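You operate a simulated robot arm through the tools that you are given. There is no shell and no other tool.

You are at the controls of a simulated robot arm. One attempt, no reset.

## Task
Stop the drip at the blue pipe valve and bring the pressure back.
Fine: shut the inlet, open the red wheel, bleed to zero, swing the gland lever to TIGHT, reopen the inlet to green, in that order.
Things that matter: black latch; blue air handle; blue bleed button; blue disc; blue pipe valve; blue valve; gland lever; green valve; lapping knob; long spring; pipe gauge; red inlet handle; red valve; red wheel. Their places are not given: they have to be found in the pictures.

The check looks at the end state, three seconds after you hand in, the way a careful person would. Anything else that was tipped, shoved, dropped, spilled or broken makes it a failure.

## Robot
A 7-joint arm with a two-finger gripper, fixed in place. Base frame: the origin is at the foot of the arm, x ahead of it, y to its left, z up. Lengths are in cm, angles in degrees, forces in N, time in s.
With the tool pointing down near the work surface it reaches from about 38 to 78 cm from the base axis. Its first joint turns from -143.0 to 143.0 degrees. Payload 2.45 kg.
Tool frame: the origin (TCP) lies between the finger pads and is the grasp point; the fingertips stand 2.6 cm ahead of it; z points along the fingers, y is the line along which they close. Largest opening 9.6 cm; the body of the gripper starts 6.9 cm behind the TCP.
Orientation is that of the tool frame in the base frame, as a unit quaternion [x, y, z, w]. With the fingers straight down and closing along the base's y, the tool's x points along the base's -x, its y along +y and its z along -z.

## Interface
- The arm moves only by the tool move_arm. Its argument "plan" is a list of rows, each a list of 3 entries, a list of its own where there are three numbers: the shift along the tool's x, y, z in cm, then the turn, a rotation vector about the tool's x, y, z in degrees, then the closure, from 0 (fully open) to 1 (shut). In form: [[[dx, dy, dz], [ax, ay, az], claw], ...]. A call has 1 to 20 rows; each row shifts and turns the commanded pose from where the row before left it, along the tool's axes as they then stand. A row lasts 0.2 s, in which the tool goes at most 5 cm and 8.6 degrees; a call with a longer step from one row to the next is refused whole, and so is a gripper value outside its range. A pose out of reach is approached as far as the arm can. The call stops where the force on the tool passes 90 N (or 10 N more than at its start, if that is more) or the arm is blocked; 0.2 s more then pass. Each finger halts on what it meets, pressing with about 34 N; the grip force reading is that of the motor and also rises with nothing between the fingers. The clock runs only during rows and for 0.2 s after the last one: add rows that do not move to give the fingers time. The reply holds the time, the measured pose of the TCP, the force on the tool along the base axes, the opening and the grip force, in the units named above and with some noise, with the torque about the TCP (base axes, N m) and any sound that the robot's microphone picked up.
- Cameras (640 x 400 px; columns grow to the right, rows downward): "scene" is fixed at [4.96, -64.96, 156.27]; the picture's right is [0.45, -0.89, 0.00], its down [-0.65, -0.33, -0.69] and it looks along [0.62, 0.31, -0.72] (base axes); focal length 321 px, centre (320, 200). "wrist" rides on the gripper at [8.2, 0.3, -9.8] in the tool frame; the picture's right is [-0.04, 1.00, 0.00], its down [-0.73, -0.03, -0.68] and it looks along [-0.68, -0.03, 0.73] (tool axes); focal length 256 px, centre (320, 200).
- get_image(camera): a new picture of that camera. The clock stands still meanwhile.
- lift_body(by): slides the trunk up (or, below 0, down) by that many cm; the arm rides with it, the base frame stays. It gives what a move gives, with no picture.
- pixel_to_xyz(camera, pixels): for up to 12 pixels [column, row] of the newest picture of that camera ("zoom" is the newest enlarged one), the place [x, y, z] in the base frame of the surface seen there, good to about 0.2 cm. The clock stands still meanwhile.
- inspect(camera, box): a new picture of the part [left, top, right, bottom] of that camera's present view, enlarged. The clock stands still meanwhile.
- close_job(): hands the job in; it is judged then, once.

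Unless the task says otherwise, let go and move clear before handing in.

The tools are called after "Emit:" as a command line: name --argument value ..., lists and objects as JSON in quotes. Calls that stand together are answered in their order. move_arm: Moves the arm, as the interface text tells. Its arguments: {"type":"object","properties":{"plan":{"type":"array"}},"required":["plan"]} The other tools are called the same way: lift_body (by) slides the trunk up or down; get_image (camera) takes a picture; pixel_to_xyz (camera, pixels) gives the place of the surface under pixels of a picture; inspect (camera, box) takes an enlarged picture of a part of a camera's view; close_job () hands the job in.

At the start:

```text
time: 0.0
ee_pos: [41.89, -17.13, 123.05]
orientation: [0.0, 1.0, 0.001, 0.0]
force: [0.0, 0.4, -0.7]
moment: [0.0, 0.0, 0.04]
gripper_width: 9.6
finger_force: 0.0
trunk travel left (down, up): [-57.5, 6.5]
```

scene: 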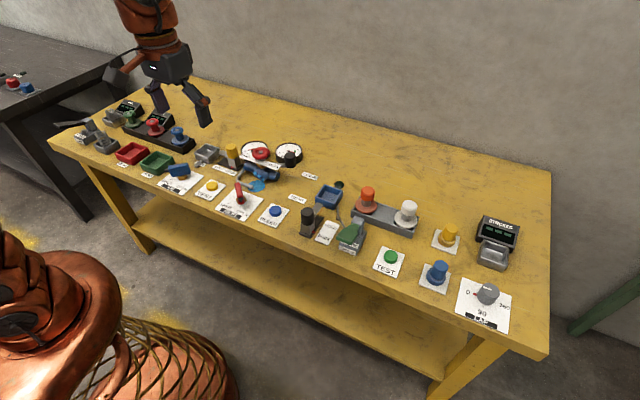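
wrist: 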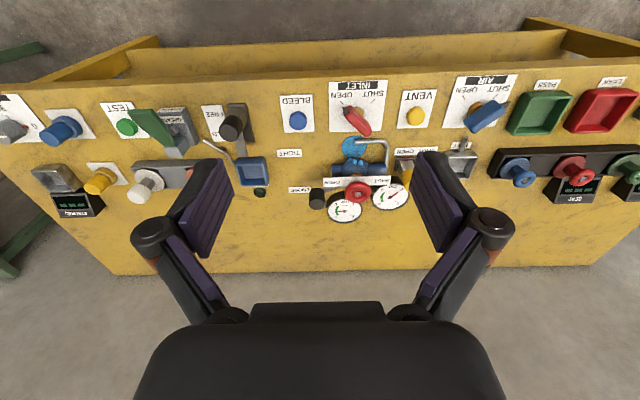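

The wrist picture shows the work surface with the INLET handle near (357,118), BLEED button (298,120), and the red wheel near (356,190). I'll look closer in both cameras before moving.

Emit:
inspect --camera "scene" --box '[180, 120, 380, 245]'

Emit:
inspect --camera "wrist" --box '[200, 70, 480, 245]'

```text
3.20 times, centred on (280, 182) of scene
```

zoom: 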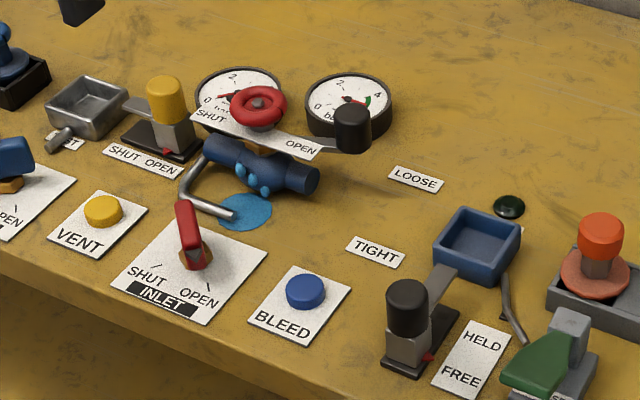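

```text
2.29 times, centred on (340, 158) of wrist
```

zoom: 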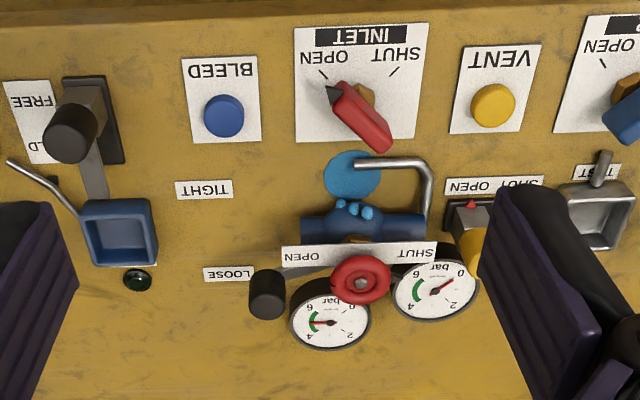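

The zooms show the inlet pointer at OPEN, the black-knobbed gland lever at LOOSE, and the wheel on top of the blue pipe valve. Next I'll get the 3D locations from the scene zoom.

Emit:
inspect --camera "scene" --box '[220, 130, 320, 192]'

Emit:
inspect --camera "scene" --box '[205, 170, 305, 232]'

```text
6.40 times, centred on (270, 161) of scene
```

zoom: 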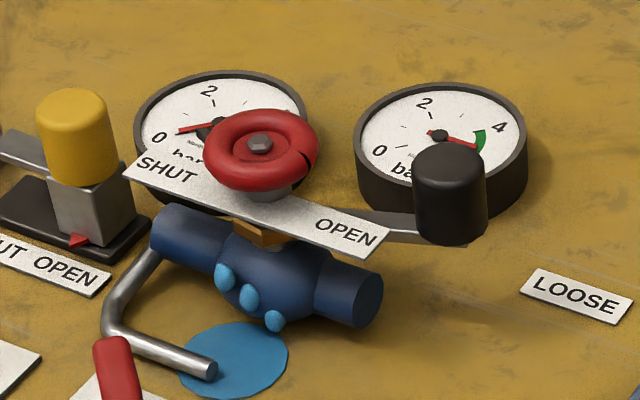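

```text
6.40 times, centred on (255, 201) of scene
```

zoom: 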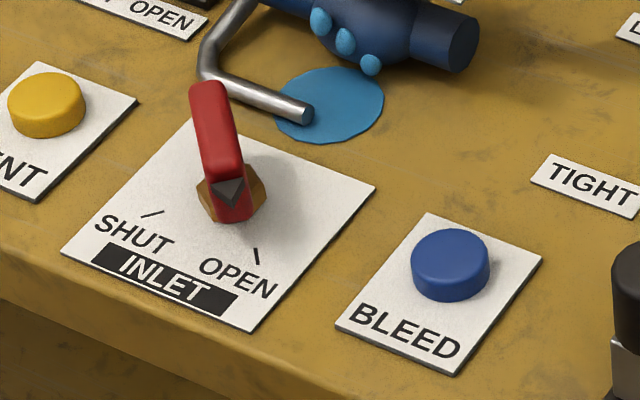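

The inlet handle, bleed button, and TIGHT label are visible in the latest zoom. Reading 3D points from it, and from the scene image for the wheel area.

Emit:
pixel_to_xyz --camera "zoom" --pixels '[[205, 92], [216, 130], [228, 160], [230, 190], [255, 195], [258, 256], [152, 213], [450, 245], [450, 275], [590, 187], [305, 112], [330, 250]]'

Emit:
get_image --camera "scene"

Emit:
inspect --camera "scene" --box '[220, 130, 320, 192]'

Emit:
pixel_to_xyz --camera "zoom" --pixels '[[259, 139], [262, 115], [225, 175], [316, 145], [300, 170], [210, 145], [450, 155], [450, 200], [385, 225], [345, 235], [575, 297], [165, 170]]'

Emit:
pixel_to_xyz --camera "zoom" --pixels '[[437, 240], [335, 335], [370, 300], [160, 225], [270, 275], [222, 272], [85, 105], [95, 200], [400, 110], [500, 150], [240, 85], [440, 150]]'

```text
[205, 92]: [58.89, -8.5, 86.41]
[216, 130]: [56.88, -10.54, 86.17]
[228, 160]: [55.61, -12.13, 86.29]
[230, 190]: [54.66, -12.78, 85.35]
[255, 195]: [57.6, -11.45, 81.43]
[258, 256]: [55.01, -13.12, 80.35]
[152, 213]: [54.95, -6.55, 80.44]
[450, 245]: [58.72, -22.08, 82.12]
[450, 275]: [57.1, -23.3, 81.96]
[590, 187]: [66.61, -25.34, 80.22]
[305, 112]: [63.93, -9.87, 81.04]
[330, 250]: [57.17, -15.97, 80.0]
```

```text
taken
```

scene: 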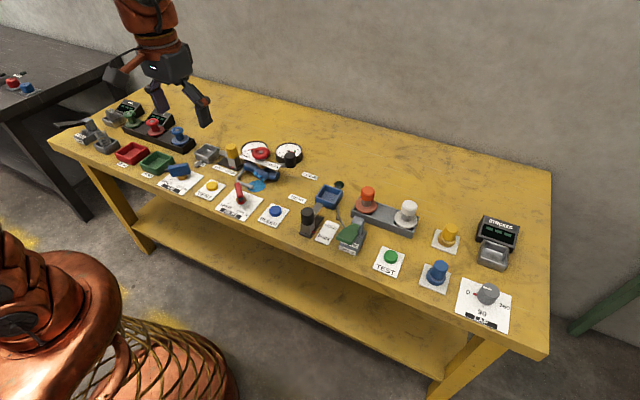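

```text
6.40 times, centred on (270, 161) of scene
```

zoom: 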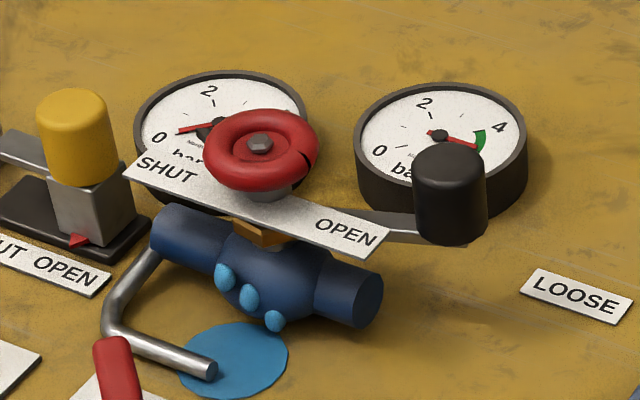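

```text
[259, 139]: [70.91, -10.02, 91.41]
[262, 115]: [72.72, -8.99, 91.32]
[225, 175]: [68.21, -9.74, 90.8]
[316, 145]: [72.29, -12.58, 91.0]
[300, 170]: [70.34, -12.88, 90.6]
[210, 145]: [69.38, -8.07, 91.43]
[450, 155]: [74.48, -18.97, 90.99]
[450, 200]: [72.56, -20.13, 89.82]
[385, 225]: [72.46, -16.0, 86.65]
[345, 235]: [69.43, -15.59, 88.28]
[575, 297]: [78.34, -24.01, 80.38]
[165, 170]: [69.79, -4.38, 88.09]
```

```text
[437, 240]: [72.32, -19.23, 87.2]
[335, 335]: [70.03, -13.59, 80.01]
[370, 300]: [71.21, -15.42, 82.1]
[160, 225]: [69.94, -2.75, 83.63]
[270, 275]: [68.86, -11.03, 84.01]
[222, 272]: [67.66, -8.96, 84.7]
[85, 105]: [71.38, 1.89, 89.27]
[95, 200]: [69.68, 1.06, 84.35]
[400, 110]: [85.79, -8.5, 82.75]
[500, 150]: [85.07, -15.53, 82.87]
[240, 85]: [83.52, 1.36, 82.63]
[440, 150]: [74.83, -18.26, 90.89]
```

The table is at z≈80, the wheel near (70.5,-10.3,91), and the inlet handle near (57,-10.5,86) with its pointer toward OPEN. I'll lower the trunk for a closer wrist view.

Emit:
lift_body --by -18

Emit:
get_image --camera "wrist"

```text
time: 2.0
ee_pos: [41.78, -17.21, 105.11]
orientation: [0.0, 1.0, 0.0, 0.0]
force: [0.1, -0.2, -0.4]
moment: [-0.01, -0.01, 0.02]
gripper_width: 9.62
finger_force: 0.1
trunk travel left (down, up): [-39.5, 24.5]
```

```text
taken
```

wrist: 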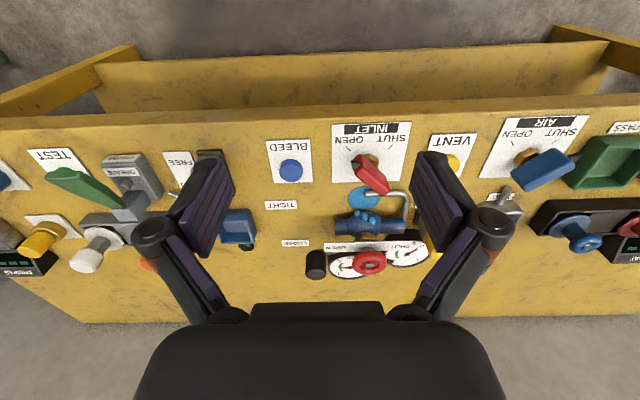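

Emit:
inspect --camera "wrist" --box '[300, 215, 440, 302]'

Emit:
inspect --camera "wrist" --box '[320, 115, 430, 200]'

Emit:
pixel_to_xyz --camera "zoom" --pixels '[[200, 235], [215, 260], [255, 300], [315, 350], [370, 430], [280, 225], [170, 170], [415, 175], [300, 400], [330, 310], [370, 400], [200, 280]]'

```text
4.57 times, centred on (370, 258) of wrist
```

zoom: 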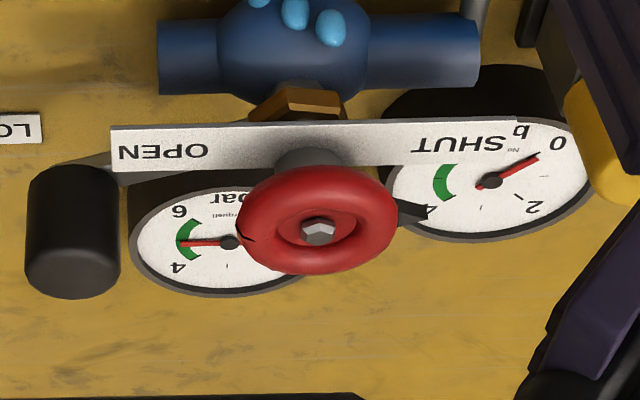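

```text
4.71 times, centred on (375, 158) of wrist
```

zoom: 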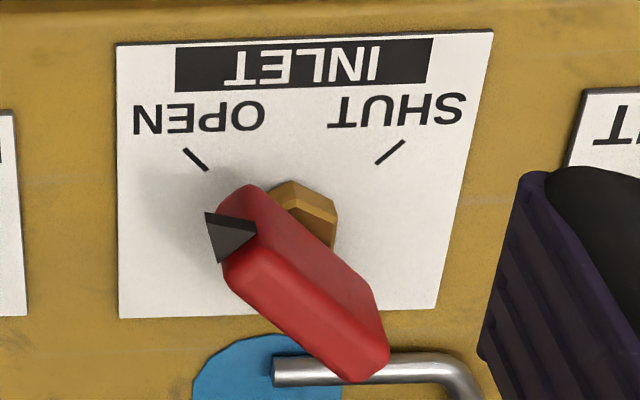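

```text
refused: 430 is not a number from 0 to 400
```

The wheel's dark pointer at (413,212) in the first zoom points to SHUT, and the right-hand gauge near the lever sits in green. Now the inlet handle's coordinates from the second zoom.

Emit:
pixel_to_xyz --camera "zoom" --pixels '[[245, 190], [215, 235], [235, 275], [270, 240], [300, 280], [340, 330], [375, 290], [350, 375], [310, 200], [300, 340], [185, 150], [403, 142]]'

Emit:
inspect --camera "wrist" --box '[300, 215, 440, 302]'

Emit:
pixel_to_xyz --camera "zoom" --pixels '[[413, 212], [318, 230], [390, 215], [240, 235], [255, 215], [320, 270], [320, 185], [375, 245], [75, 195], [75, 270], [120, 165], [235, 243]]'

```text
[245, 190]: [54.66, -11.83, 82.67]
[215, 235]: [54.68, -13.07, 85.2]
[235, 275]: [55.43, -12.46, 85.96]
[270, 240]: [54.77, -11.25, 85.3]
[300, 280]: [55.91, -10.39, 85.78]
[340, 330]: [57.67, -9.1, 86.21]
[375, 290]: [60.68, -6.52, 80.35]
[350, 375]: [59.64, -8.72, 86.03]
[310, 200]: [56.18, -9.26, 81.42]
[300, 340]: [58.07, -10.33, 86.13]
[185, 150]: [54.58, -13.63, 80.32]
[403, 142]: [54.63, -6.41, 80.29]
```

```text
4.57 times, centred on (370, 258) of wrist
```

zoom: 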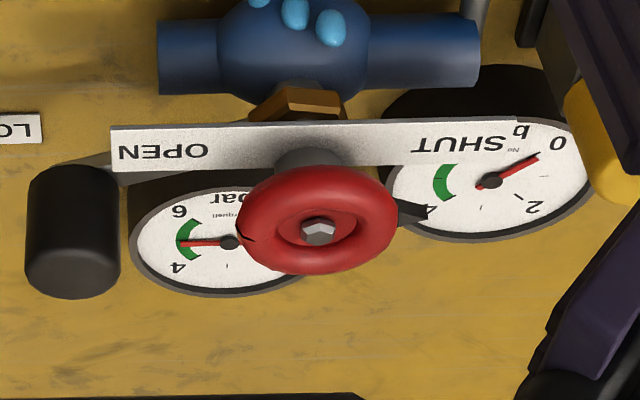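

```text
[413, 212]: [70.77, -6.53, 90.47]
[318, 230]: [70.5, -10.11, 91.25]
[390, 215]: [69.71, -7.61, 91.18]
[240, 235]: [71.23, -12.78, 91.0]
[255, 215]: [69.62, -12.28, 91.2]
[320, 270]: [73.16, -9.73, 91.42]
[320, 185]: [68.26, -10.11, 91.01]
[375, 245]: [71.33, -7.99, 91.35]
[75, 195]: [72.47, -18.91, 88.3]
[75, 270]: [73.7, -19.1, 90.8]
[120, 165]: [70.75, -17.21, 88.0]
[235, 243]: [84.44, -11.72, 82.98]
```

The inlet pivot is about (57.7,-10.0), with the bar at 45° between z≈82.7 and 86.2. I'll move above it, turn the tool 45° so the fingers straddle the bar, and check.

Emit:
move_arm --plan '[[[-2.65, 1.2, 0], [0, 0, 0], 0.2], [[-2.65, 1.2, 1], [0, 0, 0], 0.4], [[-2.65, 1.2, 2], [0, 0, 0], 0.45], [[-2.65, 1.2, 2], [0, 0, 0], 0.45], [[-2.65, 1.2, 2], [0, 0, 0], 0.45], [[-2.65, 1.2, 1], [0, 0, 0], 0.45], [[0, 0, 0], [0, 0, -7.5], 0.45], [[0, 0, 0], [0, 0, -7.5], 0.45], [[0, 0, 0], [0, 0, -7.5], 0.45], [[0, 0, 0], [0, 0, -7.5], 0.45], [[0, 0, 0], [0, 0, -7.5], 0.45], [[0, 0, 0], [0, 0, -7.5], 0.45], [[0, 0, 0], [0, 0, 0], 0.45]]'

Emit:
get_image --camera "wrist"

Emit:
get_image --camera "scene"

```text
time: 4.8
ee_pos: [57.59, -9.95, 97.12]
orientation: [-0.383, 0.924, 0.001, 0.0]
force: [0.1, -1.1, -0.4]
moment: [0.01, 0.03, -0.03]
gripper_width: 5.29
finger_force: 0.0
trunk travel left (down, up): [-39.5, 24.5]
```

```text
taken
```

wrist: 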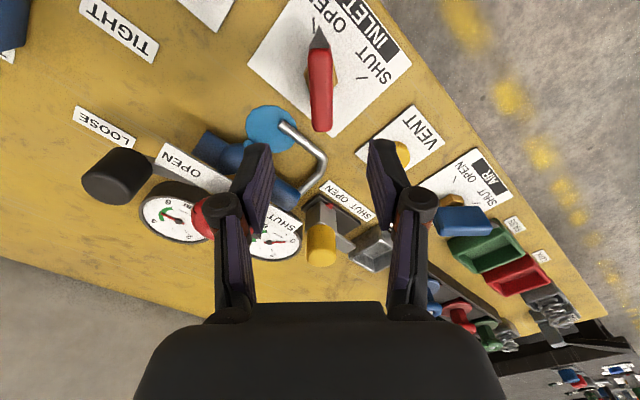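

```text
taken
```

scene: 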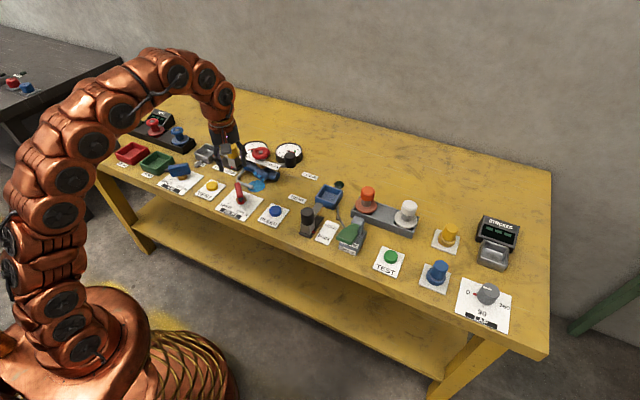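

The bar stands vertical in the wrist picture around column 320, so the fingers are aligned to straddle it. I'll check its lateral location with a few points.

Emit:
pixel_to_xyz --camera "wrist" --pixels '[[320, 35], [312, 55], [328, 55], [312, 100], [330, 100], [321, 115], [320, 75], [322, 128]]'

```text
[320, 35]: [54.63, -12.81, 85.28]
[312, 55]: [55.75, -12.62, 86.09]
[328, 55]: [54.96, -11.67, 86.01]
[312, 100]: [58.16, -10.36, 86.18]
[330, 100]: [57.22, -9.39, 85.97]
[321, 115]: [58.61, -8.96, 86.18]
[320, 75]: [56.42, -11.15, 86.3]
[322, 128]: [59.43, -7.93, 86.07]
```

Centre line matches the TCP (x−y≈67.5). Descending 11.7 cm and closing on the bar.

Emit:
move_arm --plan '[[[0, 0, 3], [0, 0, 0], 0.45], [[0, 0, 3], [0, 0, 0], 0.45], [[0, 0, 3], [0, 0, 0], 0.45], [[0, 0, 2.6], [0, 0, 0], 0.45], [[0, 0, 0], [0, 0, 0], 0.7], [[0, 0, 0], [0, 0, 0], 0.9], [[0, 0, 0], [0, 0, 0], 0.9], [[0, 0, 0], [0, 0, 0], 0.9]]'

Emit:
get_image --camera "wrist"

```text
time: 6.6
ee_pos: [57.62, -9.74, 85.52]
orientation: [-0.382, 0.924, 0.0, 0.0]
force: [-14.0, 10.3, -3.0]
moment: [0.61, 0.05, -0.05]
gripper_width: 1.88
finger_force: 43.7
trunk travel left (down, up): [-39.5, 24.5]
```

```text
taken
```

wrist: 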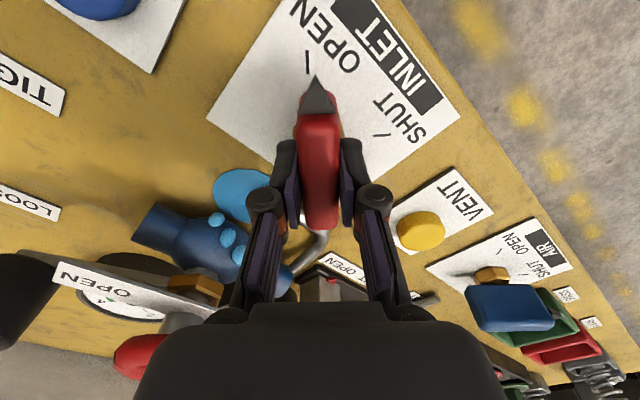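

The bar is gripped (width 1.88) with the pointer at the OPEN tick. Rotating clockwise from above in a first stage.

Emit:
move_arm --plan '[[[0, 0.15, 0], [0, 0, 0], 0.9], [[0, 0, 0], [0, 0, 7.5], 0.9], [[0, 0, 0], [0, 0, 7.5], 0.9], [[0, 0, 0], [0, 0, 7.5], 0.9], [[0, 0, 0], [0, 0, 7.5], 0.9]]'

Emit:
get_image --camera "wrist"

```text
time: 7.8
ee_pos: [57.84, -9.87, 85.6]
orientation: [-0.129, 0.992, -0.001, 0.001]
force: [13.2, -5.5, -2.7]
moment: [-0.5, 0.59, 0.01]
gripper_width: 1.86
finger_force: 44.1
trunk travel left (down, up): [-39.5, 24.5]
```

```text
taken
```

wrist: 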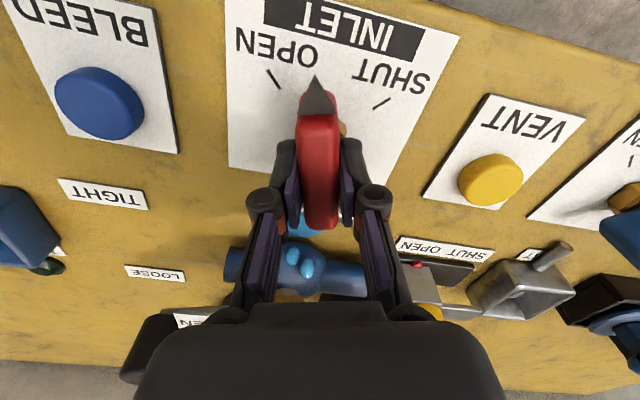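

The bar turns with the gripper; the pointer is a third of the way toward SHUT. Continuing the remaining 60°.

Emit:
move_arm --plan '[[[0, 0, 0], [0, 0, 7.5], 0.9], [[0, 0, 0], [0, 0, 7.5], 0.9], [[0, 0, 0], [0, 0, 7.5], 0.9], [[0, 0, 0], [0, 0, 7.5], 0.9], [[0, 0, 0], [0, 0, 7.5], 0.9], [[0, 0, 0], [0, 0, 7.5], 0.9], [[0, 0, 0], [0, 0, 7.5], 0.9], [[0, 0, 0], [0, 0, 6], 0.9], [[0, 0, 0], [0, 0, 0], 0.9]]'

Emit:
get_image --camera "wrist"

Emit:
inspect --camera "scene" --box '[205, 130, 325, 232]'

```text
time: 9.8
ee_pos: [57.53, -10.04, 85.58]
orientation: [0.371, 0.929, -0.001, -0.001]
force: [11.7, -29.1, 7.0]
moment: [-0.92, -0.28, 0.01]
gripper_width: 1.89
finger_force: 43.9
trunk travel left (down, up): [-39.5, 24.5]
```

```text
taken
```

wrist: 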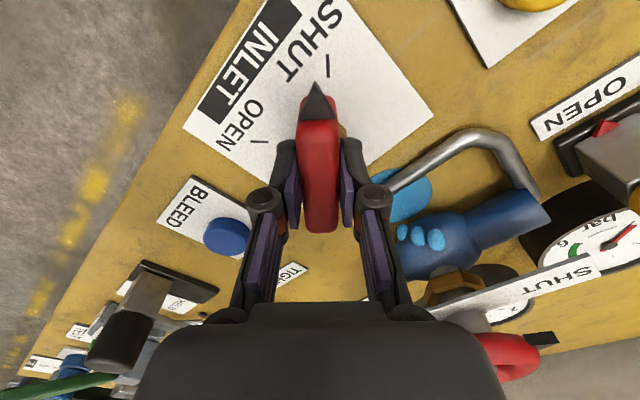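

```text
3.92 times, centred on (265, 181) of scene
```

zoom: 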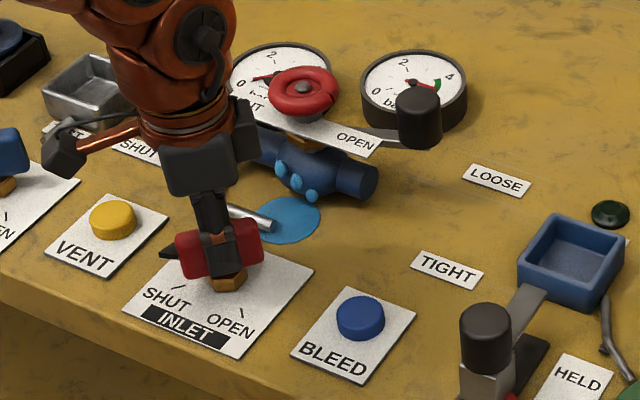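

The pointer is nearly at the SHUT tick (318,85 vs 325,65). A few more degrees to seat it at the stop.

Emit:
move_arm --plan '[[[0, -0.2, 0], [0, 0, 2], 0.9], [[0, 0, 0], [0, 0, 2], 0.9], [[0, 0, 0], [0, 0, 0], 0.9]]'

Emit:
get_image --camera "wrist"

```text
time: 10.6
ee_pos: [57.58, -10.03, 85.5]
orientation: [0.403, 0.915, 0.0, 0.0]
force: [15.1, -18.3, 3.2]
moment: [-0.95, -0.84, 1.15]
gripper_width: 1.93
finger_force: 44.2
trunk travel left (down, up): [-39.5, 24.5]
```

```text
taken
```

wrist: 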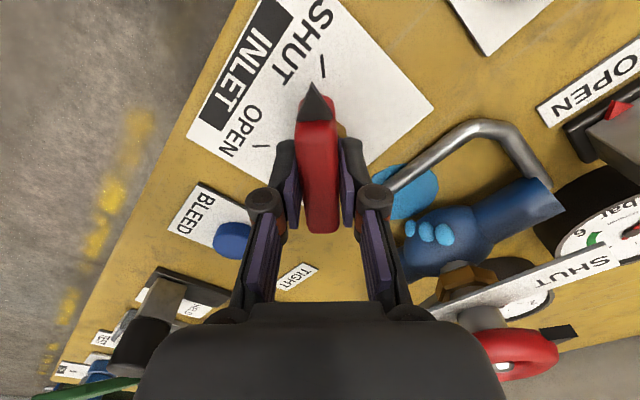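

A 1.15 N·m torque shows the handle is at its SHUT stop (pointer 316,88). Releasing and rising straight up.

Emit:
move_arm --plan '[[[0, 0, 0], [0, 0, 0], 0.5], [[0, 0, 0], [0, 0, 0], 0.45], [[0, 0, 0], [0, 0, 0], 0.45], [[0, 0, -3], [0, 0, 0], 0.45], [[0, 0, -4], [0, 0, 0], 0.3], [[0, 0, -5], [0, 0, 0], 0.2], [[0, 0, 0], [0, 0, 0], 0.2]]'

Emit:
get_image --camera "wrist"

Emit:
inspect --camera "scene" --box '[205, 130, 325, 232]'

```text
time: 12.2
ee_pos: [57.29, -9.86, 97.6]
orientation: [0.403, 0.915, 0.0, 0.001]
force: [0.1, 0.4, 0.6]
moment: [0.04, 0.0, 0.0]
gripper_width: 7.68
finger_force: 0.0
trunk travel left (down, up): [-39.5, 24.5]
```

```text
taken
```

wrist: 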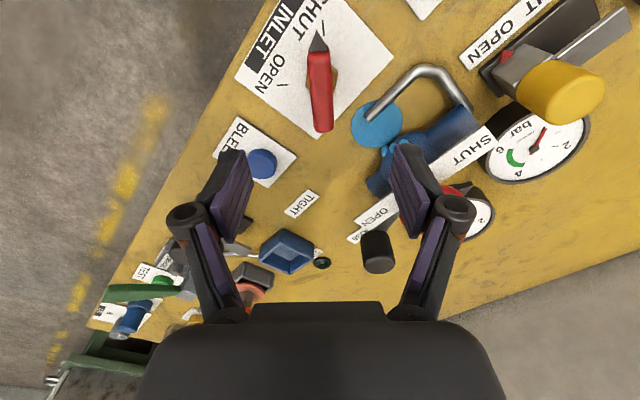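

```text
3.92 times, centred on (265, 181) of scene
```

zoom: 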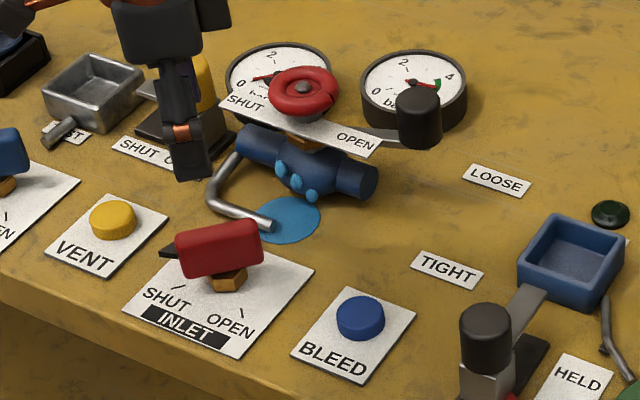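

The inlet stands at SHUT in both pictures. Before going to the wheel I'll measure its plate and the wheel rim in the scene zoom.

Emit:
pixel_to_xyz --camera "zoom" --pixels '[[228, 97], [225, 108], [372, 155], [380, 142], [300, 125], [270, 118], [303, 90], [336, 88], [303, 108], [303, 72], [273, 92], [330, 95]]'

```text
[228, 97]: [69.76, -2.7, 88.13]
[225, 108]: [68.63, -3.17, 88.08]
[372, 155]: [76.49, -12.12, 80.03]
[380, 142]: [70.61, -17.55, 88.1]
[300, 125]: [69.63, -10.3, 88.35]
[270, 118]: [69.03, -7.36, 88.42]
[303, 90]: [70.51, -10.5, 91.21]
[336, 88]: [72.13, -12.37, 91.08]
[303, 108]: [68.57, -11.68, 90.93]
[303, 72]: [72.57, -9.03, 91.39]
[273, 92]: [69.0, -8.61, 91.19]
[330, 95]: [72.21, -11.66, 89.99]
```

The plate lies flat at z≈88.3, so the fingertips must stay above ~88.8; wheel centre is (70.55,-10.15). Moving over it at z 97.6.

Emit:
move_arm --plan '[[[-2.295, 2.395, 0], [0, 0, 0], 0.2], [[-2.295, 2.395, 0], [0, 0, 0], 0.2], [[-2.295, 2.395, 0], [0, 0, 0], 0.2], [[-2.295, 2.395, 0], [0, 0, 0], 0.2], [[0, 0, 0], [0, 0, 0], 0.2]]'

Emit:
get_image --camera "wrist"

Emit:
get_image --camera "scene"

```text
time: 13.4
ee_pos: [66.21, -10.15, 97.66]
orientation: [0.403, 0.915, 0.0, -0.001]
force: [-0.1, 0.8, -0.3]
moment: [-0.01, 0.01, 0.05]
gripper_width: 7.68
finger_force: 0.1
out of reach, approached as far as the arm can: row 3, 4
trunk travel left (down, up): [-39.5, 24.5]
```

```text
taken
```

wrist: 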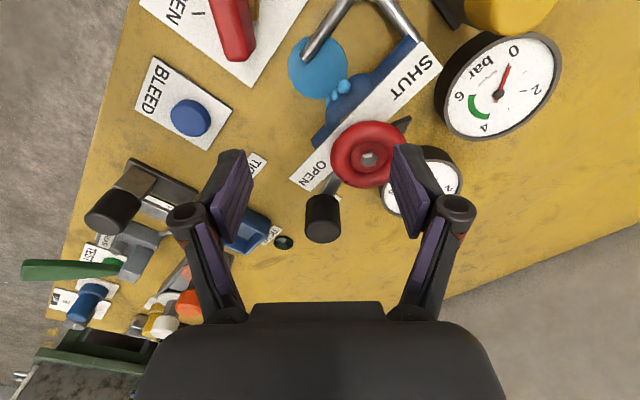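

```text
taken
```

scene: 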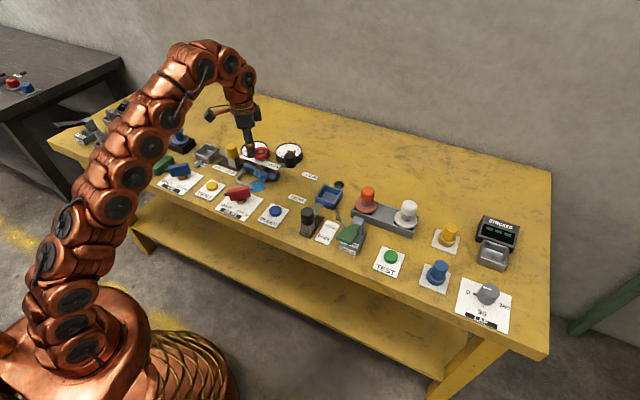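

The arm ran out of reach at x=66.2; the shoulder is well below the wrist, so raising the trunk will extend the reach at this height.

Emit:
lift_body --by 14

```text
time: 15.1
ee_pos: [66.38, -10.2, 111.55]
orientation: [0.403, 0.915, 0.0, 0.0]
force: [-0.7, -0.1, 0.7]
moment: [-0.02, -0.02, 0.02]
gripper_width: 7.67
finger_force: 0.1
trunk travel left (down, up): [-53.5, 10.5]
```

The tool is now at z 111.6. Descend to z≈99 first, then shift forward to the wheel axis.

Emit:
move_arm --plan '[[[0, 0, 4], [0, 0, 0], 0.2], [[0, 0, 4], [0, 0, 0], 0.2], [[0, 0, 4], [0, 0, 0], 0.2], [[0, 0, 0], [0, 0, 0], 0.2]]'

```text
time: 16.1
ee_pos: [66.2, -10.22, 99.63]
orientation: [0.403, 0.915, 0.0, 0.0]
force: [-0.2, 0.3, -0.5]
moment: [0.0, 0.01, 0.02]
gripper_width: 7.67
finger_force: 0.1
trunk travel left (down, up): [-53.5, 10.5]
```

Position is (66.2,-10.2,99.6). Shifting to the wheel axis (70.55,-10.15).

Emit:
move_arm --plan '[[[-1.45, 1.63, 0], [0, 0, 0], 0.2], [[-1.44, 1.62, 0], [0, 0, 0], 0.2], [[0, 0, 3], [0, 0, 0], 0.2], [[0, 0, 0], [0, 0, 0], 0.2]]'

Emit:
get_image --camera "wrist"

Emit:
inspect --camera "scene" --box '[205, 120, 325, 195]'

```text
time: 17.1
ee_pos: [70.54, -10.03, 96.69]
orientation: [0.403, 0.915, 0.0, 0.0]
force: [0.8, -0.1, -0.1]
moment: [0.01, 0.01, 0.02]
gripper_width: 7.67
finger_force: 0.0
trunk travel left (down, up): [-53.5, 10.5]
```

```text
taken
```

wrist: 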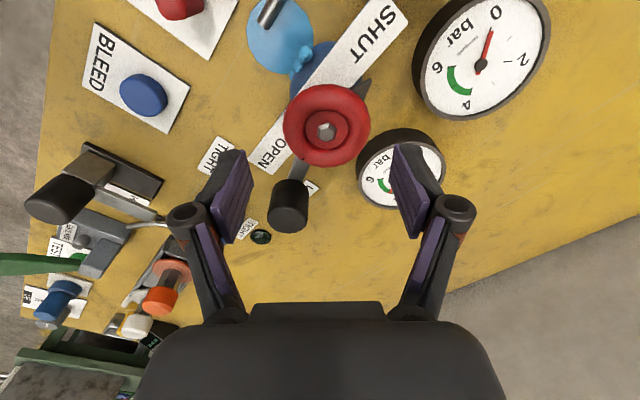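

```text
5.33 times, centred on (265, 158) of scene
```

zoom: 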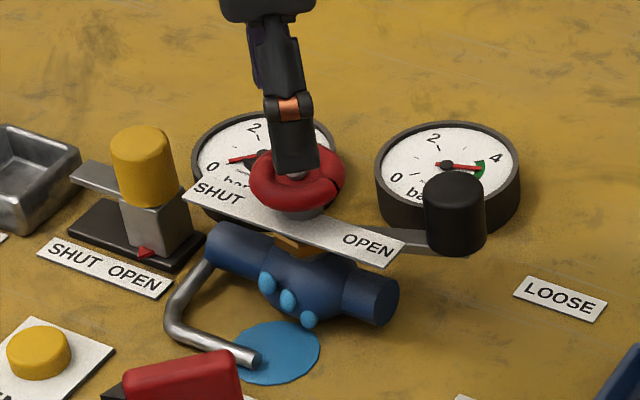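

The wheel is centred at (326,127) in the wrist picture. Checking its rim coordinates to centre the grasp.

Emit:
pixel_to_xyz --camera "wrist" --pixels '[[326, 130], [288, 125], [366, 125], [326, 88], [326, 160], [362, 88], [295, 150], [357, 150], [300, 98], [290, 218], [480, 65], [412, 172]]'

```text
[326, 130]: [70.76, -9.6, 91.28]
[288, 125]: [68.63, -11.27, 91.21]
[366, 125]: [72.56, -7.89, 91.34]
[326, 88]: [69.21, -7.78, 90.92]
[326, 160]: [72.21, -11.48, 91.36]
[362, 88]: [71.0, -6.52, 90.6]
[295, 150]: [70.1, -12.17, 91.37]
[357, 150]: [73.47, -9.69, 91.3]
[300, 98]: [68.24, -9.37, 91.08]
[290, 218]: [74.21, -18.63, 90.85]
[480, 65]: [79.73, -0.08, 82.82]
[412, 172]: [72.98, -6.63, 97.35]
```

Wheel centre about (70.75,-9.95), radius ~2.8. Nudging, descending to z≈91.9 and closing on the rim.

Emit:
move_arm --plan '[[[-0.08, 0.2, 2.4], [0, 0, 0], 0.2], [[0, 0, 2.4], [0, 0, 0], 0.2], [[0, 0, 0], [0, 0, 0], 0.35], [[0, 0, 0], [0, 0, 0], 0.5], [[0, 0, 0], [0, 0, 0], 0.6], [[0, 0, 0], [0, 0, 0], 0.6], [[0, 0, 0], [0, 0, 0], 0.6]]'

Emit:
get_image --camera "wrist"

Emit:
inspect --camera "scene" --box '[205, 120, 325, 195]'

```text
time: 18.7
ee_pos: [70.91, -10.07, 91.86]
orientation: [0.402, 0.916, 0.001, 0.001]
force: [16.5, 6.5, 5.8]
moment: [-0.07, -1.23, 0.16]
gripper_width: 5.84
finger_force: 44.7
trunk travel left (down, up): [-53.5, 10.5]
```

```text
taken
```

wrist: 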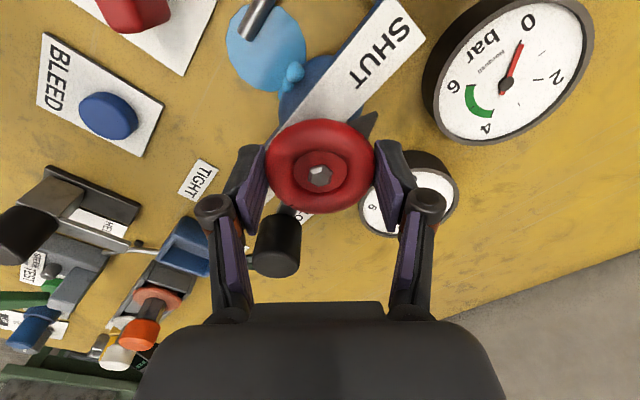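

```text
5.33 times, centred on (265, 158) of scene
```

zoom: 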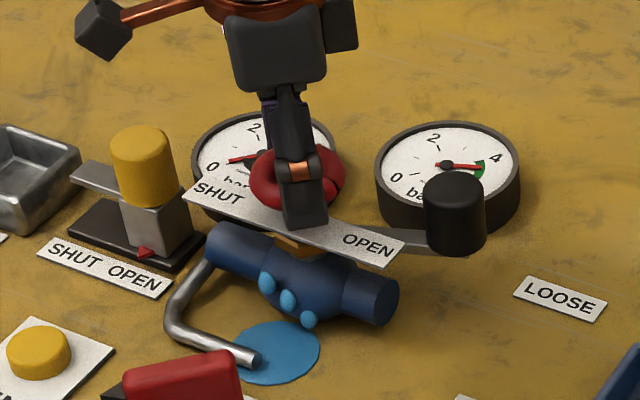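

The wheel is gripped (5.84 cm). Rotating counter‑clockwise from above (toward OPEN through the plate side), 30° first, to check it yields.

Emit:
move_arm --plan '[[[0, 0, 0], [0, 0, -5], 0.75], [[0, 0, 0], [0, 0, -7.5], 0.75], [[0, 0, 0], [0, 0, -7.5], 0.75], [[0, 0, 0], [0, 0, -7.5], 0.75], [[0, 0, 0], [0, 0, 0], 0.75]]'

Emit:
get_image --camera "wrist"

```text
time: 19.9
ee_pos: [70.89, -9.93, 91.96]
orientation: [0.173, 0.985, 0.0, 0.0]
force: [19.1, 10.3, 16.7]
moment: [0.42, 0.09, 0.01]
gripper_width: 5.79
finger_force: 45.4
trunk travel left (down, up): [-53.5, 10.5]
```

```text
taken
```

wrist: 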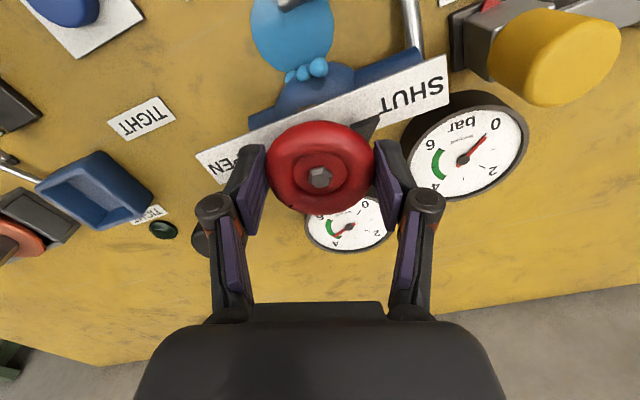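

The wheel turns with the gripper (pointer still beside the finger at 370,122) and the pipe gauge's needle is falling. Continuing counter‑clockwise.

Emit:
move_arm --plan '[[[0, 0, 0], [0, 0, -7.5], 0.75], [[0, 0, 0], [0, 0, -7.5], 0.75], [[0, 0, 0], [0, 0, -7.5], 0.75], [[0, 0, 0], [0, 0, -7.5], 0.75], [[0, 0, 0], [0, 0, -7.5], 0.75], [[0, 0, 0], [0, 0, -7.5], 0.75], [[0, 0, 0], [0, 0, 0], 0.75]]'

Emit:
get_image --camera "wrist"

```text
time: 21.5
ee_pos: [70.94, -10.04, 91.97]
orientation: [-0.217, 0.976, -0.001, 0.0]
force: [20.5, 3.0, 17.3]
moment: [-0.2, -0.59, -0.01]
gripper_width: 5.8
finger_force: 44.7
trunk travel left (down, up): [-53.5, 10.5]
```

```text
taken
```

wrist: 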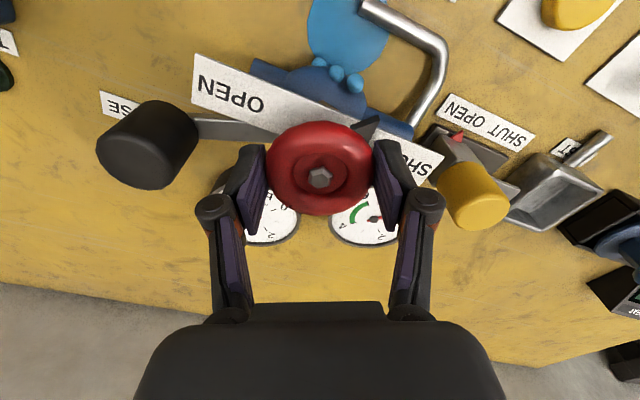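

Still turning freely; pointer now passing over the plate centre. Continuing another 45°.

Emit:
move_arm --plan '[[[0, 0, 0], [0, 0, -7.5], 0.75], [[0, 0, 0], [0, 0, -7.5], 0.75], [[0, 0, 0], [0, 0, -7.5], 0.75], [[0, 0, 0], [0, 0, -7.5], 0.75], [[0, 0, 0], [0, 0, -7.5], 0.75], [[0, 0, 0], [0, 0, -7.5], 0.75], [[0, 0, 0], [0, 0, 0], 0.75]]'

Emit:
get_image --camera "wrist"

```text
time: 23.1
ee_pos: [70.87, -10.13, 91.82]
orientation: [-0.574, 0.819, -0.001, 0.001]
force: [32.6, -9.1, 22.8]
moment: [0.37, -1.19, -0.08]
gripper_width: 5.74
finger_force: 45.3
trunk travel left (down, up): [-53.5, 10.5]
```

```text
taken
```

wrist: 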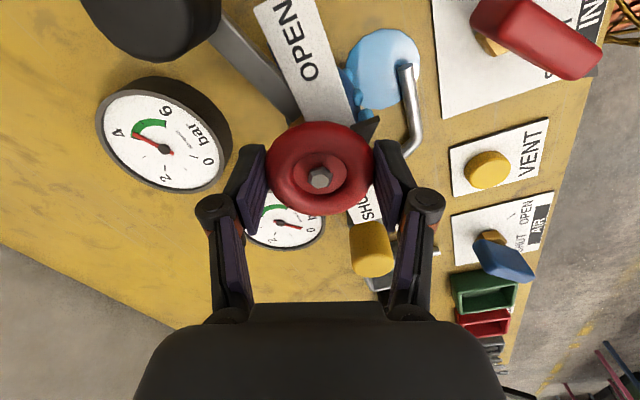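

Pointer is now ~200° around, heading for OPEN, with about 65° left. The gauge at (165,145) is at ~3.8. Continuing in small batches to see whether the wrist range allows it.

Emit:
move_arm --plan '[[[0, 0, 0], [0, 0, -7.5], 0.75], [[0, 0, 0], [0, 0, -7.5], 0.75], [[0, 0, 0], [0, 0, -7.5], 0.75], [[0, 0, 0], [0, 0, -7.5], 0.75], [[0, 0, 0], [0, 0, 0], 0.75]]'

Emit:
get_image --camera "wrist"

```text
time: 24.3
ee_pos: [70.98, -9.86, 91.58]
orientation: [0.767, -0.641, -0.002, 0.0]
force: [39.1, 2.2, 1.2]
moment: [-0.52, -1.19, 0.05]
gripper_width: 5.73
finger_force: 45.0
trunk travel left (down, up): [-53.5, 10.5]
```

```text
taken
```

wrist: 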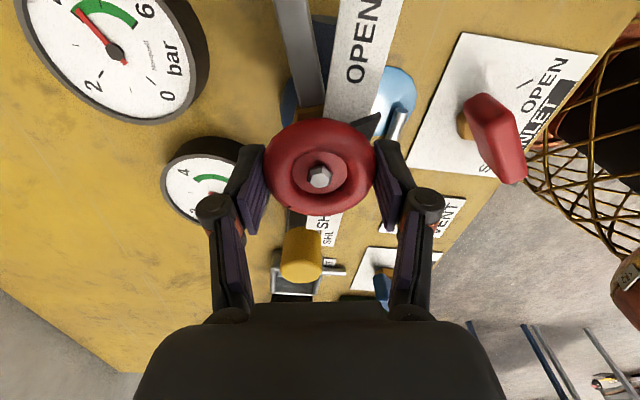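

Pointer is now about 35–40° short of OPEN. I'll relieve the sideways load slightly, lift 0.2 cm, and keep turning.

Emit:
move_arm --plan '[[[0, -0.2, -0.2], [0, 0, -5], 0.75], [[0, 0, 0], [0, 0, -7.5], 0.75], [[0, 0, 0], [0, 0, -7.5], 0.75], [[0, 0, 0], [0, 0, 0], 0.75]]'

Emit:
get_image --camera "wrist"

```text
time: 25.3
ee_pos: [71.02, -9.9, 91.82]
orientation: [0.866, -0.499, -0.003, 0.001]
force: [-2.7, 13.0, -36.7]
moment: [0.3, 0.06, 0.0]
gripper_width: 5.74
finger_force: 44.7
trunk travel left (down, up): [-53.5, 10.5]
```

```text
taken
```

wrist: 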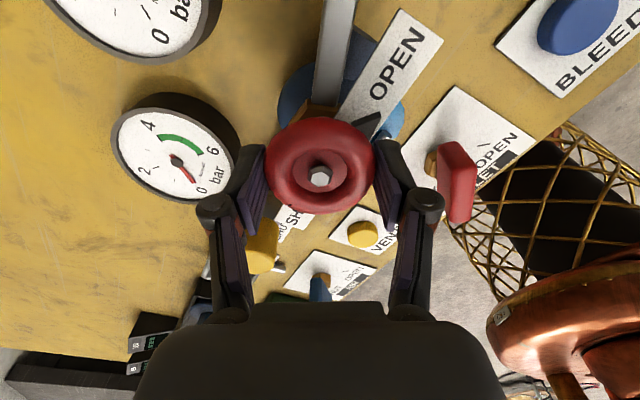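

Pointer (365,128) is close to the OPEN label direction (397,75). Continuing in small steps while watching torque for the stop.

Emit:
move_arm --plan '[[[0, 0, 0.15], [0, 0, -6], 0.75], [[0, 0, 0], [0, 0, -6], 0.75], [[0, 0, 0], [0, 0, 0], 0.75]]'

Emit:
get_image --camera "wrist"

```text
time: 26.1
ee_pos: [71.08, -9.92, 91.89]
orientation: [0.914, -0.406, -0.002, 0.002]
force: [-20.9, 12.6, -31.9]
moment: [0.3, 0.43, -0.04]
gripper_width: 5.78
finger_force: 44.7
trunk travel left (down, up): [-53.5, 10.5]
```

```text
taken
```

wrist: 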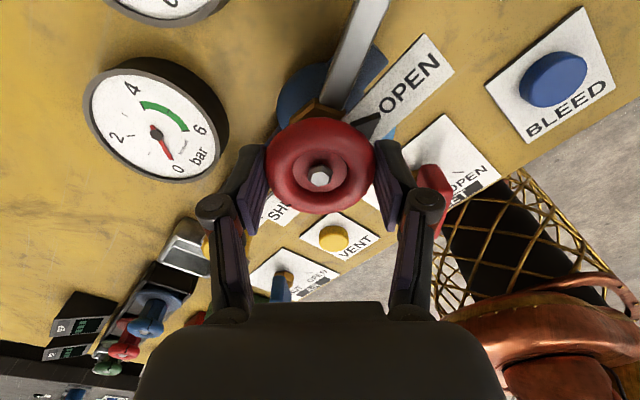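

About 180° of turn is done and the pointer lies over OPEN. Small further steps to find the stop.

Emit:
move_arm --plan '[[[0, 0, 0.15], [0, 0, -4], 0.75], [[0, 0, 0], [0, 0, -4], 0.75], [[0, 0, 0], [0, 0, 0], 0.75]]'

Emit:
get_image --camera "wrist"

```text
time: 26.9
ee_pos: [71.19, -10.09, 91.98]
orientation: [0.94, -0.342, 0.004, 0.0]
force: [4.1, 2.3, 1.2]
moment: [-0.35, 0.2, -1.41]
gripper_width: 5.86
finger_force: 44.9
trunk travel left (down, up): [-53.5, 10.5]
```

```text
taken
```

wrist: 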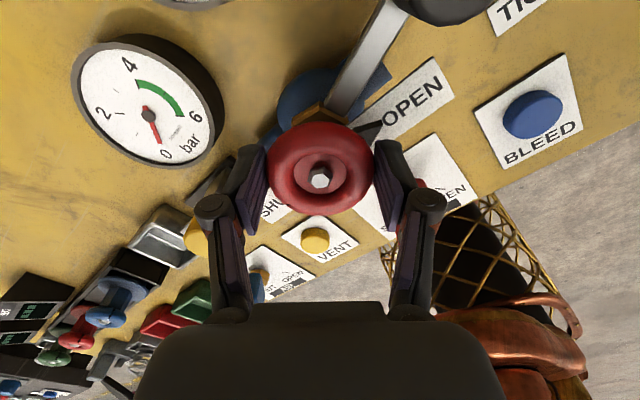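

The torque of −1.4 N·m marks the OPEN stop. Releasing, rising, then inspecting.

Emit:
move_arm --plan '[[[0, 0, 0], [0, 0, 0], 0.3], [[0, 0, 0], [0, 0, 0], 0.2], [[0, 0, 0], [0, 0, 0], 0.2], [[0, 0, -3], [0, 0, 0], 0.2], [[0, 0, -4], [0, 0, 0], 0.2], [[0, 0, -3], [0, 0, 0], 0.2], [[0, 0, 0], [0, 0, 0], 0.2]]'

Emit:
get_image --camera "wrist"

Emit:
inspect --camera "scene" --box '[205, 130, 325, 232]'

```text
time: 28.5
ee_pos: [70.98, -10.04, 101.78]
orientation: [0.94, -0.342, 0.0, 0.0]
force: [0.4, -0.1, 0.2]
moment: [-0.01, 0.02, 0.02]
gripper_width: 7.69
finger_force: 0.0
trunk travel left (down, up): [-53.5, 10.5]
```

```text
taken
```

wrist: 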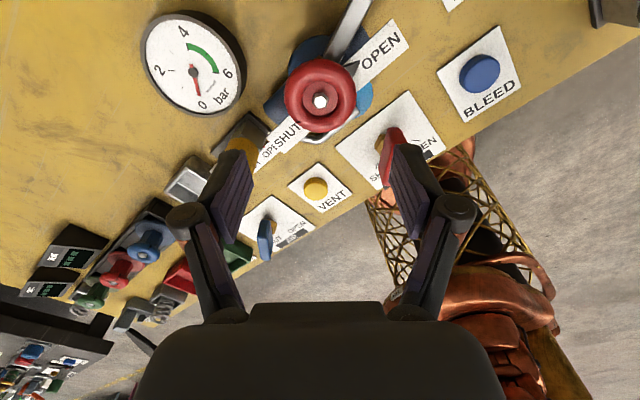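

```text
3.92 times, centred on (265, 181) of scene
```

zoom: 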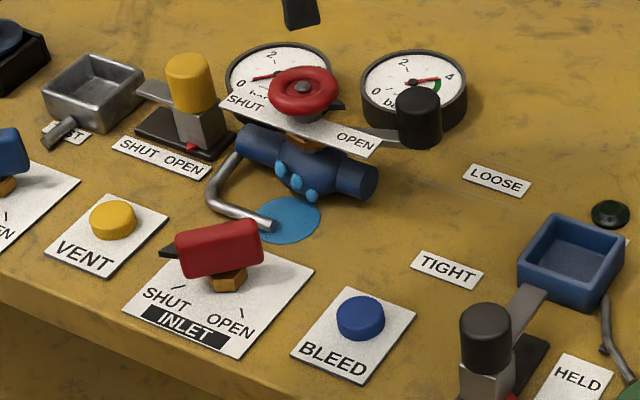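

The wheel pointer at (352,68) points to OPEN and inlet remains SHUT. Turning the wrist back to neutral at this safe height.

Emit:
move_arm --plan '[[[0, 0, 0], [0, 0, 8.2], 0.4], [[0, 0, 0], [0, 0, 8.2], 0.6], [[0, 0, 0], [0, 0, 8.2], 0.8], [[0, 0, 0], [0, 0, 8.2], 1], [[0, 0, 0], [0, 0, 8.2], 1], [[0, 0, 0], [0, 0, 8.2], 1], [[0, 0, 0], [0, 0, 8.2], 1], [[0, 0, 0], [0, 0, 8.2], 1], [[0, 0, 0], [0, 0, 8.2], 1], [[0, 0, 0], [0, 0, 8.2], 1], [[0, 0, 0], [0, 0, 8.2], 1], [[0, 0, 0], [0, 0, 8.2], 1], [[0, 0, 0], [0, 0, 8.2], 1], [[0, 0, 0], [0, 0, 8.2], 1], [[0, 0, 0], [0, 0, 8.2], 1], [[0, 0, 0], [0, 0, 8.2], 1], [[0, 0, 0], [0, 0, 8.6], 1], [[0, 0, 0], [0, 0, 0], 1]]'

Emit:
get_image --camera "wrist"

```text
time: 32.3
ee_pos: [71.07, -9.96, 101.78]
orientation: [0.0, 1.0, 0.0, 0.0]
force: [-0.2, 0.2, -1.1]
moment: [0.02, -0.02, 0.01]
gripper_width: 0.04
finger_force: 28.1
trunk travel left (down, up): [-53.5, 10.5]
```

```text
taken
```

wrist: 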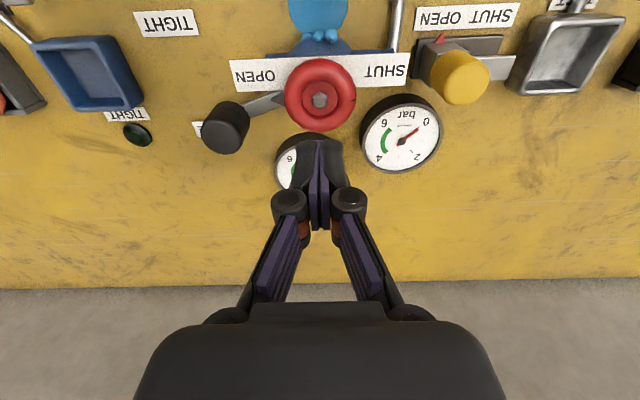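

Wrist is neutral again. Moving over the bleed button around (57.9,-22.7) at safe height.

Emit:
move_arm --plan '[[[3.3, -3.18, 0], [0, 0, 0], 1], [[3.3, -3.18, 0], [0, 0, 0], 1], [[3.3, -3.18, 0], [0, 0, 0], 1], [[3.3, -3.18, 0], [0, 0, 0], 1], [[0, 0, 4], [0, 0, 0], 1], [[0, 0, 4], [0, 0, 0], 1], [[0, 0, 0], [0, 0, 0], 1]]'

Emit:
get_image --camera "wrist"

```text
time: 33.9
ee_pos: [57.89, -22.8, 93.72]
orientation: [-0.001, 1.0, 0.001, 0.0]
force: [-0.3, 0.5, -0.6]
moment: [0.01, -0.04, -0.01]
gripper_width: 0.01
finger_force: 28.6
trunk travel left (down, up): [-53.5, 10.5]
```

```text
taken
```

wrist: 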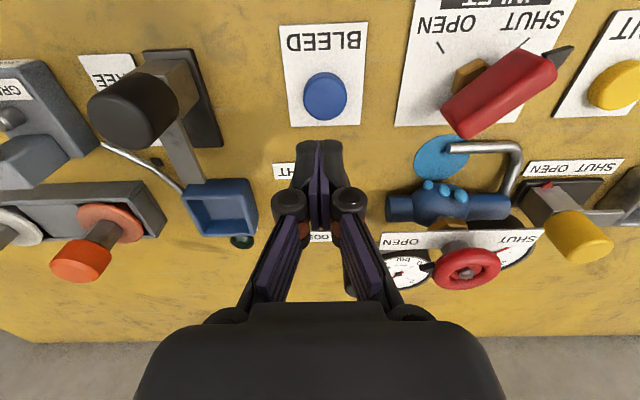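

Emit:
pixel_to_xyz --camera "wrist" --pixels '[[325, 95], [325, 80], [325, 112], [308, 95], [343, 95], [297, 115]]'

Emit:
inspect --camera "wrist" --box '[340, 170, 560, 308]'

```text
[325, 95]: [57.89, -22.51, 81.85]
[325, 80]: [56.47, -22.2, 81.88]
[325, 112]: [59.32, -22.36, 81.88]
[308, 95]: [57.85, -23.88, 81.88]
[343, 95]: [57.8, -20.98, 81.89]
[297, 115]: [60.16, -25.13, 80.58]
```

```text
2.90 times, centred on (450, 239) of wrist
```

zoom: 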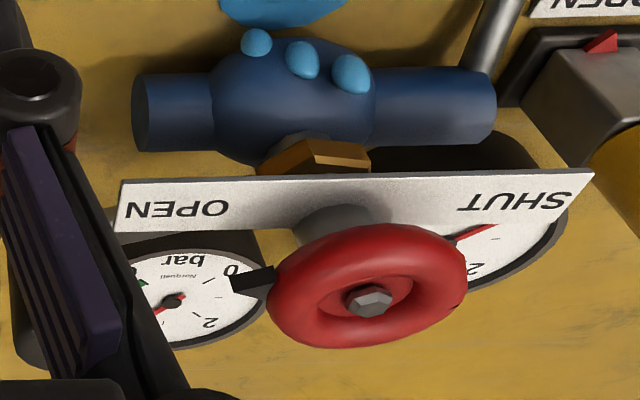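

The bleed button top is at (57.85,-22.4,81.9); the wheel pointer clearly points at OPEN. Lining up and descending to just touch the button.

Emit:
move_arm --plan '[[[0, 0.35, 3], [0, 0, 0], 1], [[0, 0, 3], [0, 0, 0], 1], [[0, 0, 2.5], [0, 0, 0], 1], [[0, 0, 0.5], [0, 0, 0], 1], [[0, 0, 0.3], [0, 0, 0], 1], [[0, 0, 0], [0, 0, 0], 1]]'

Emit:
get_image --camera "wrist"

Emit:
inspect --camera "scene" --box '[205, 130, 325, 232]'

```text
time: 35.3
ee_pos: [57.91, -22.43, 84.43]
orientation: [-0.002, 1.0, 0.0, 0.0]
force: [0.4, 0.5, 0.2]
moment: [-0.01, -0.01, 0.01]
gripper_width: 0.01
finger_force: 28.6
trunk travel left (down, up): [-53.5, 10.5]
```

```text
taken
```

wrist: 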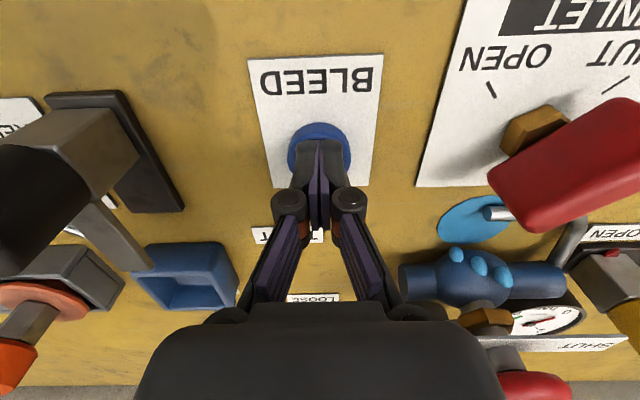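

```text
3.92 times, centred on (265, 181) of scene
```

zoom: 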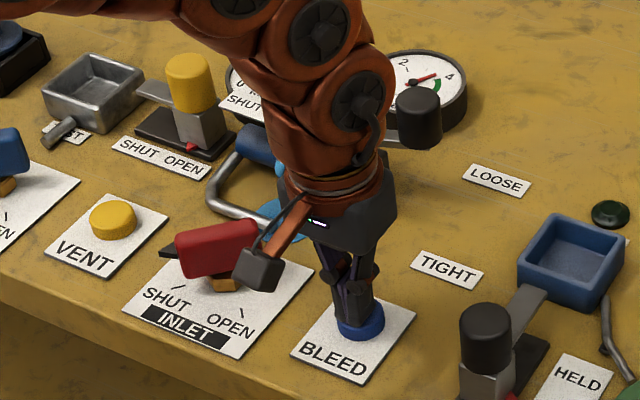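

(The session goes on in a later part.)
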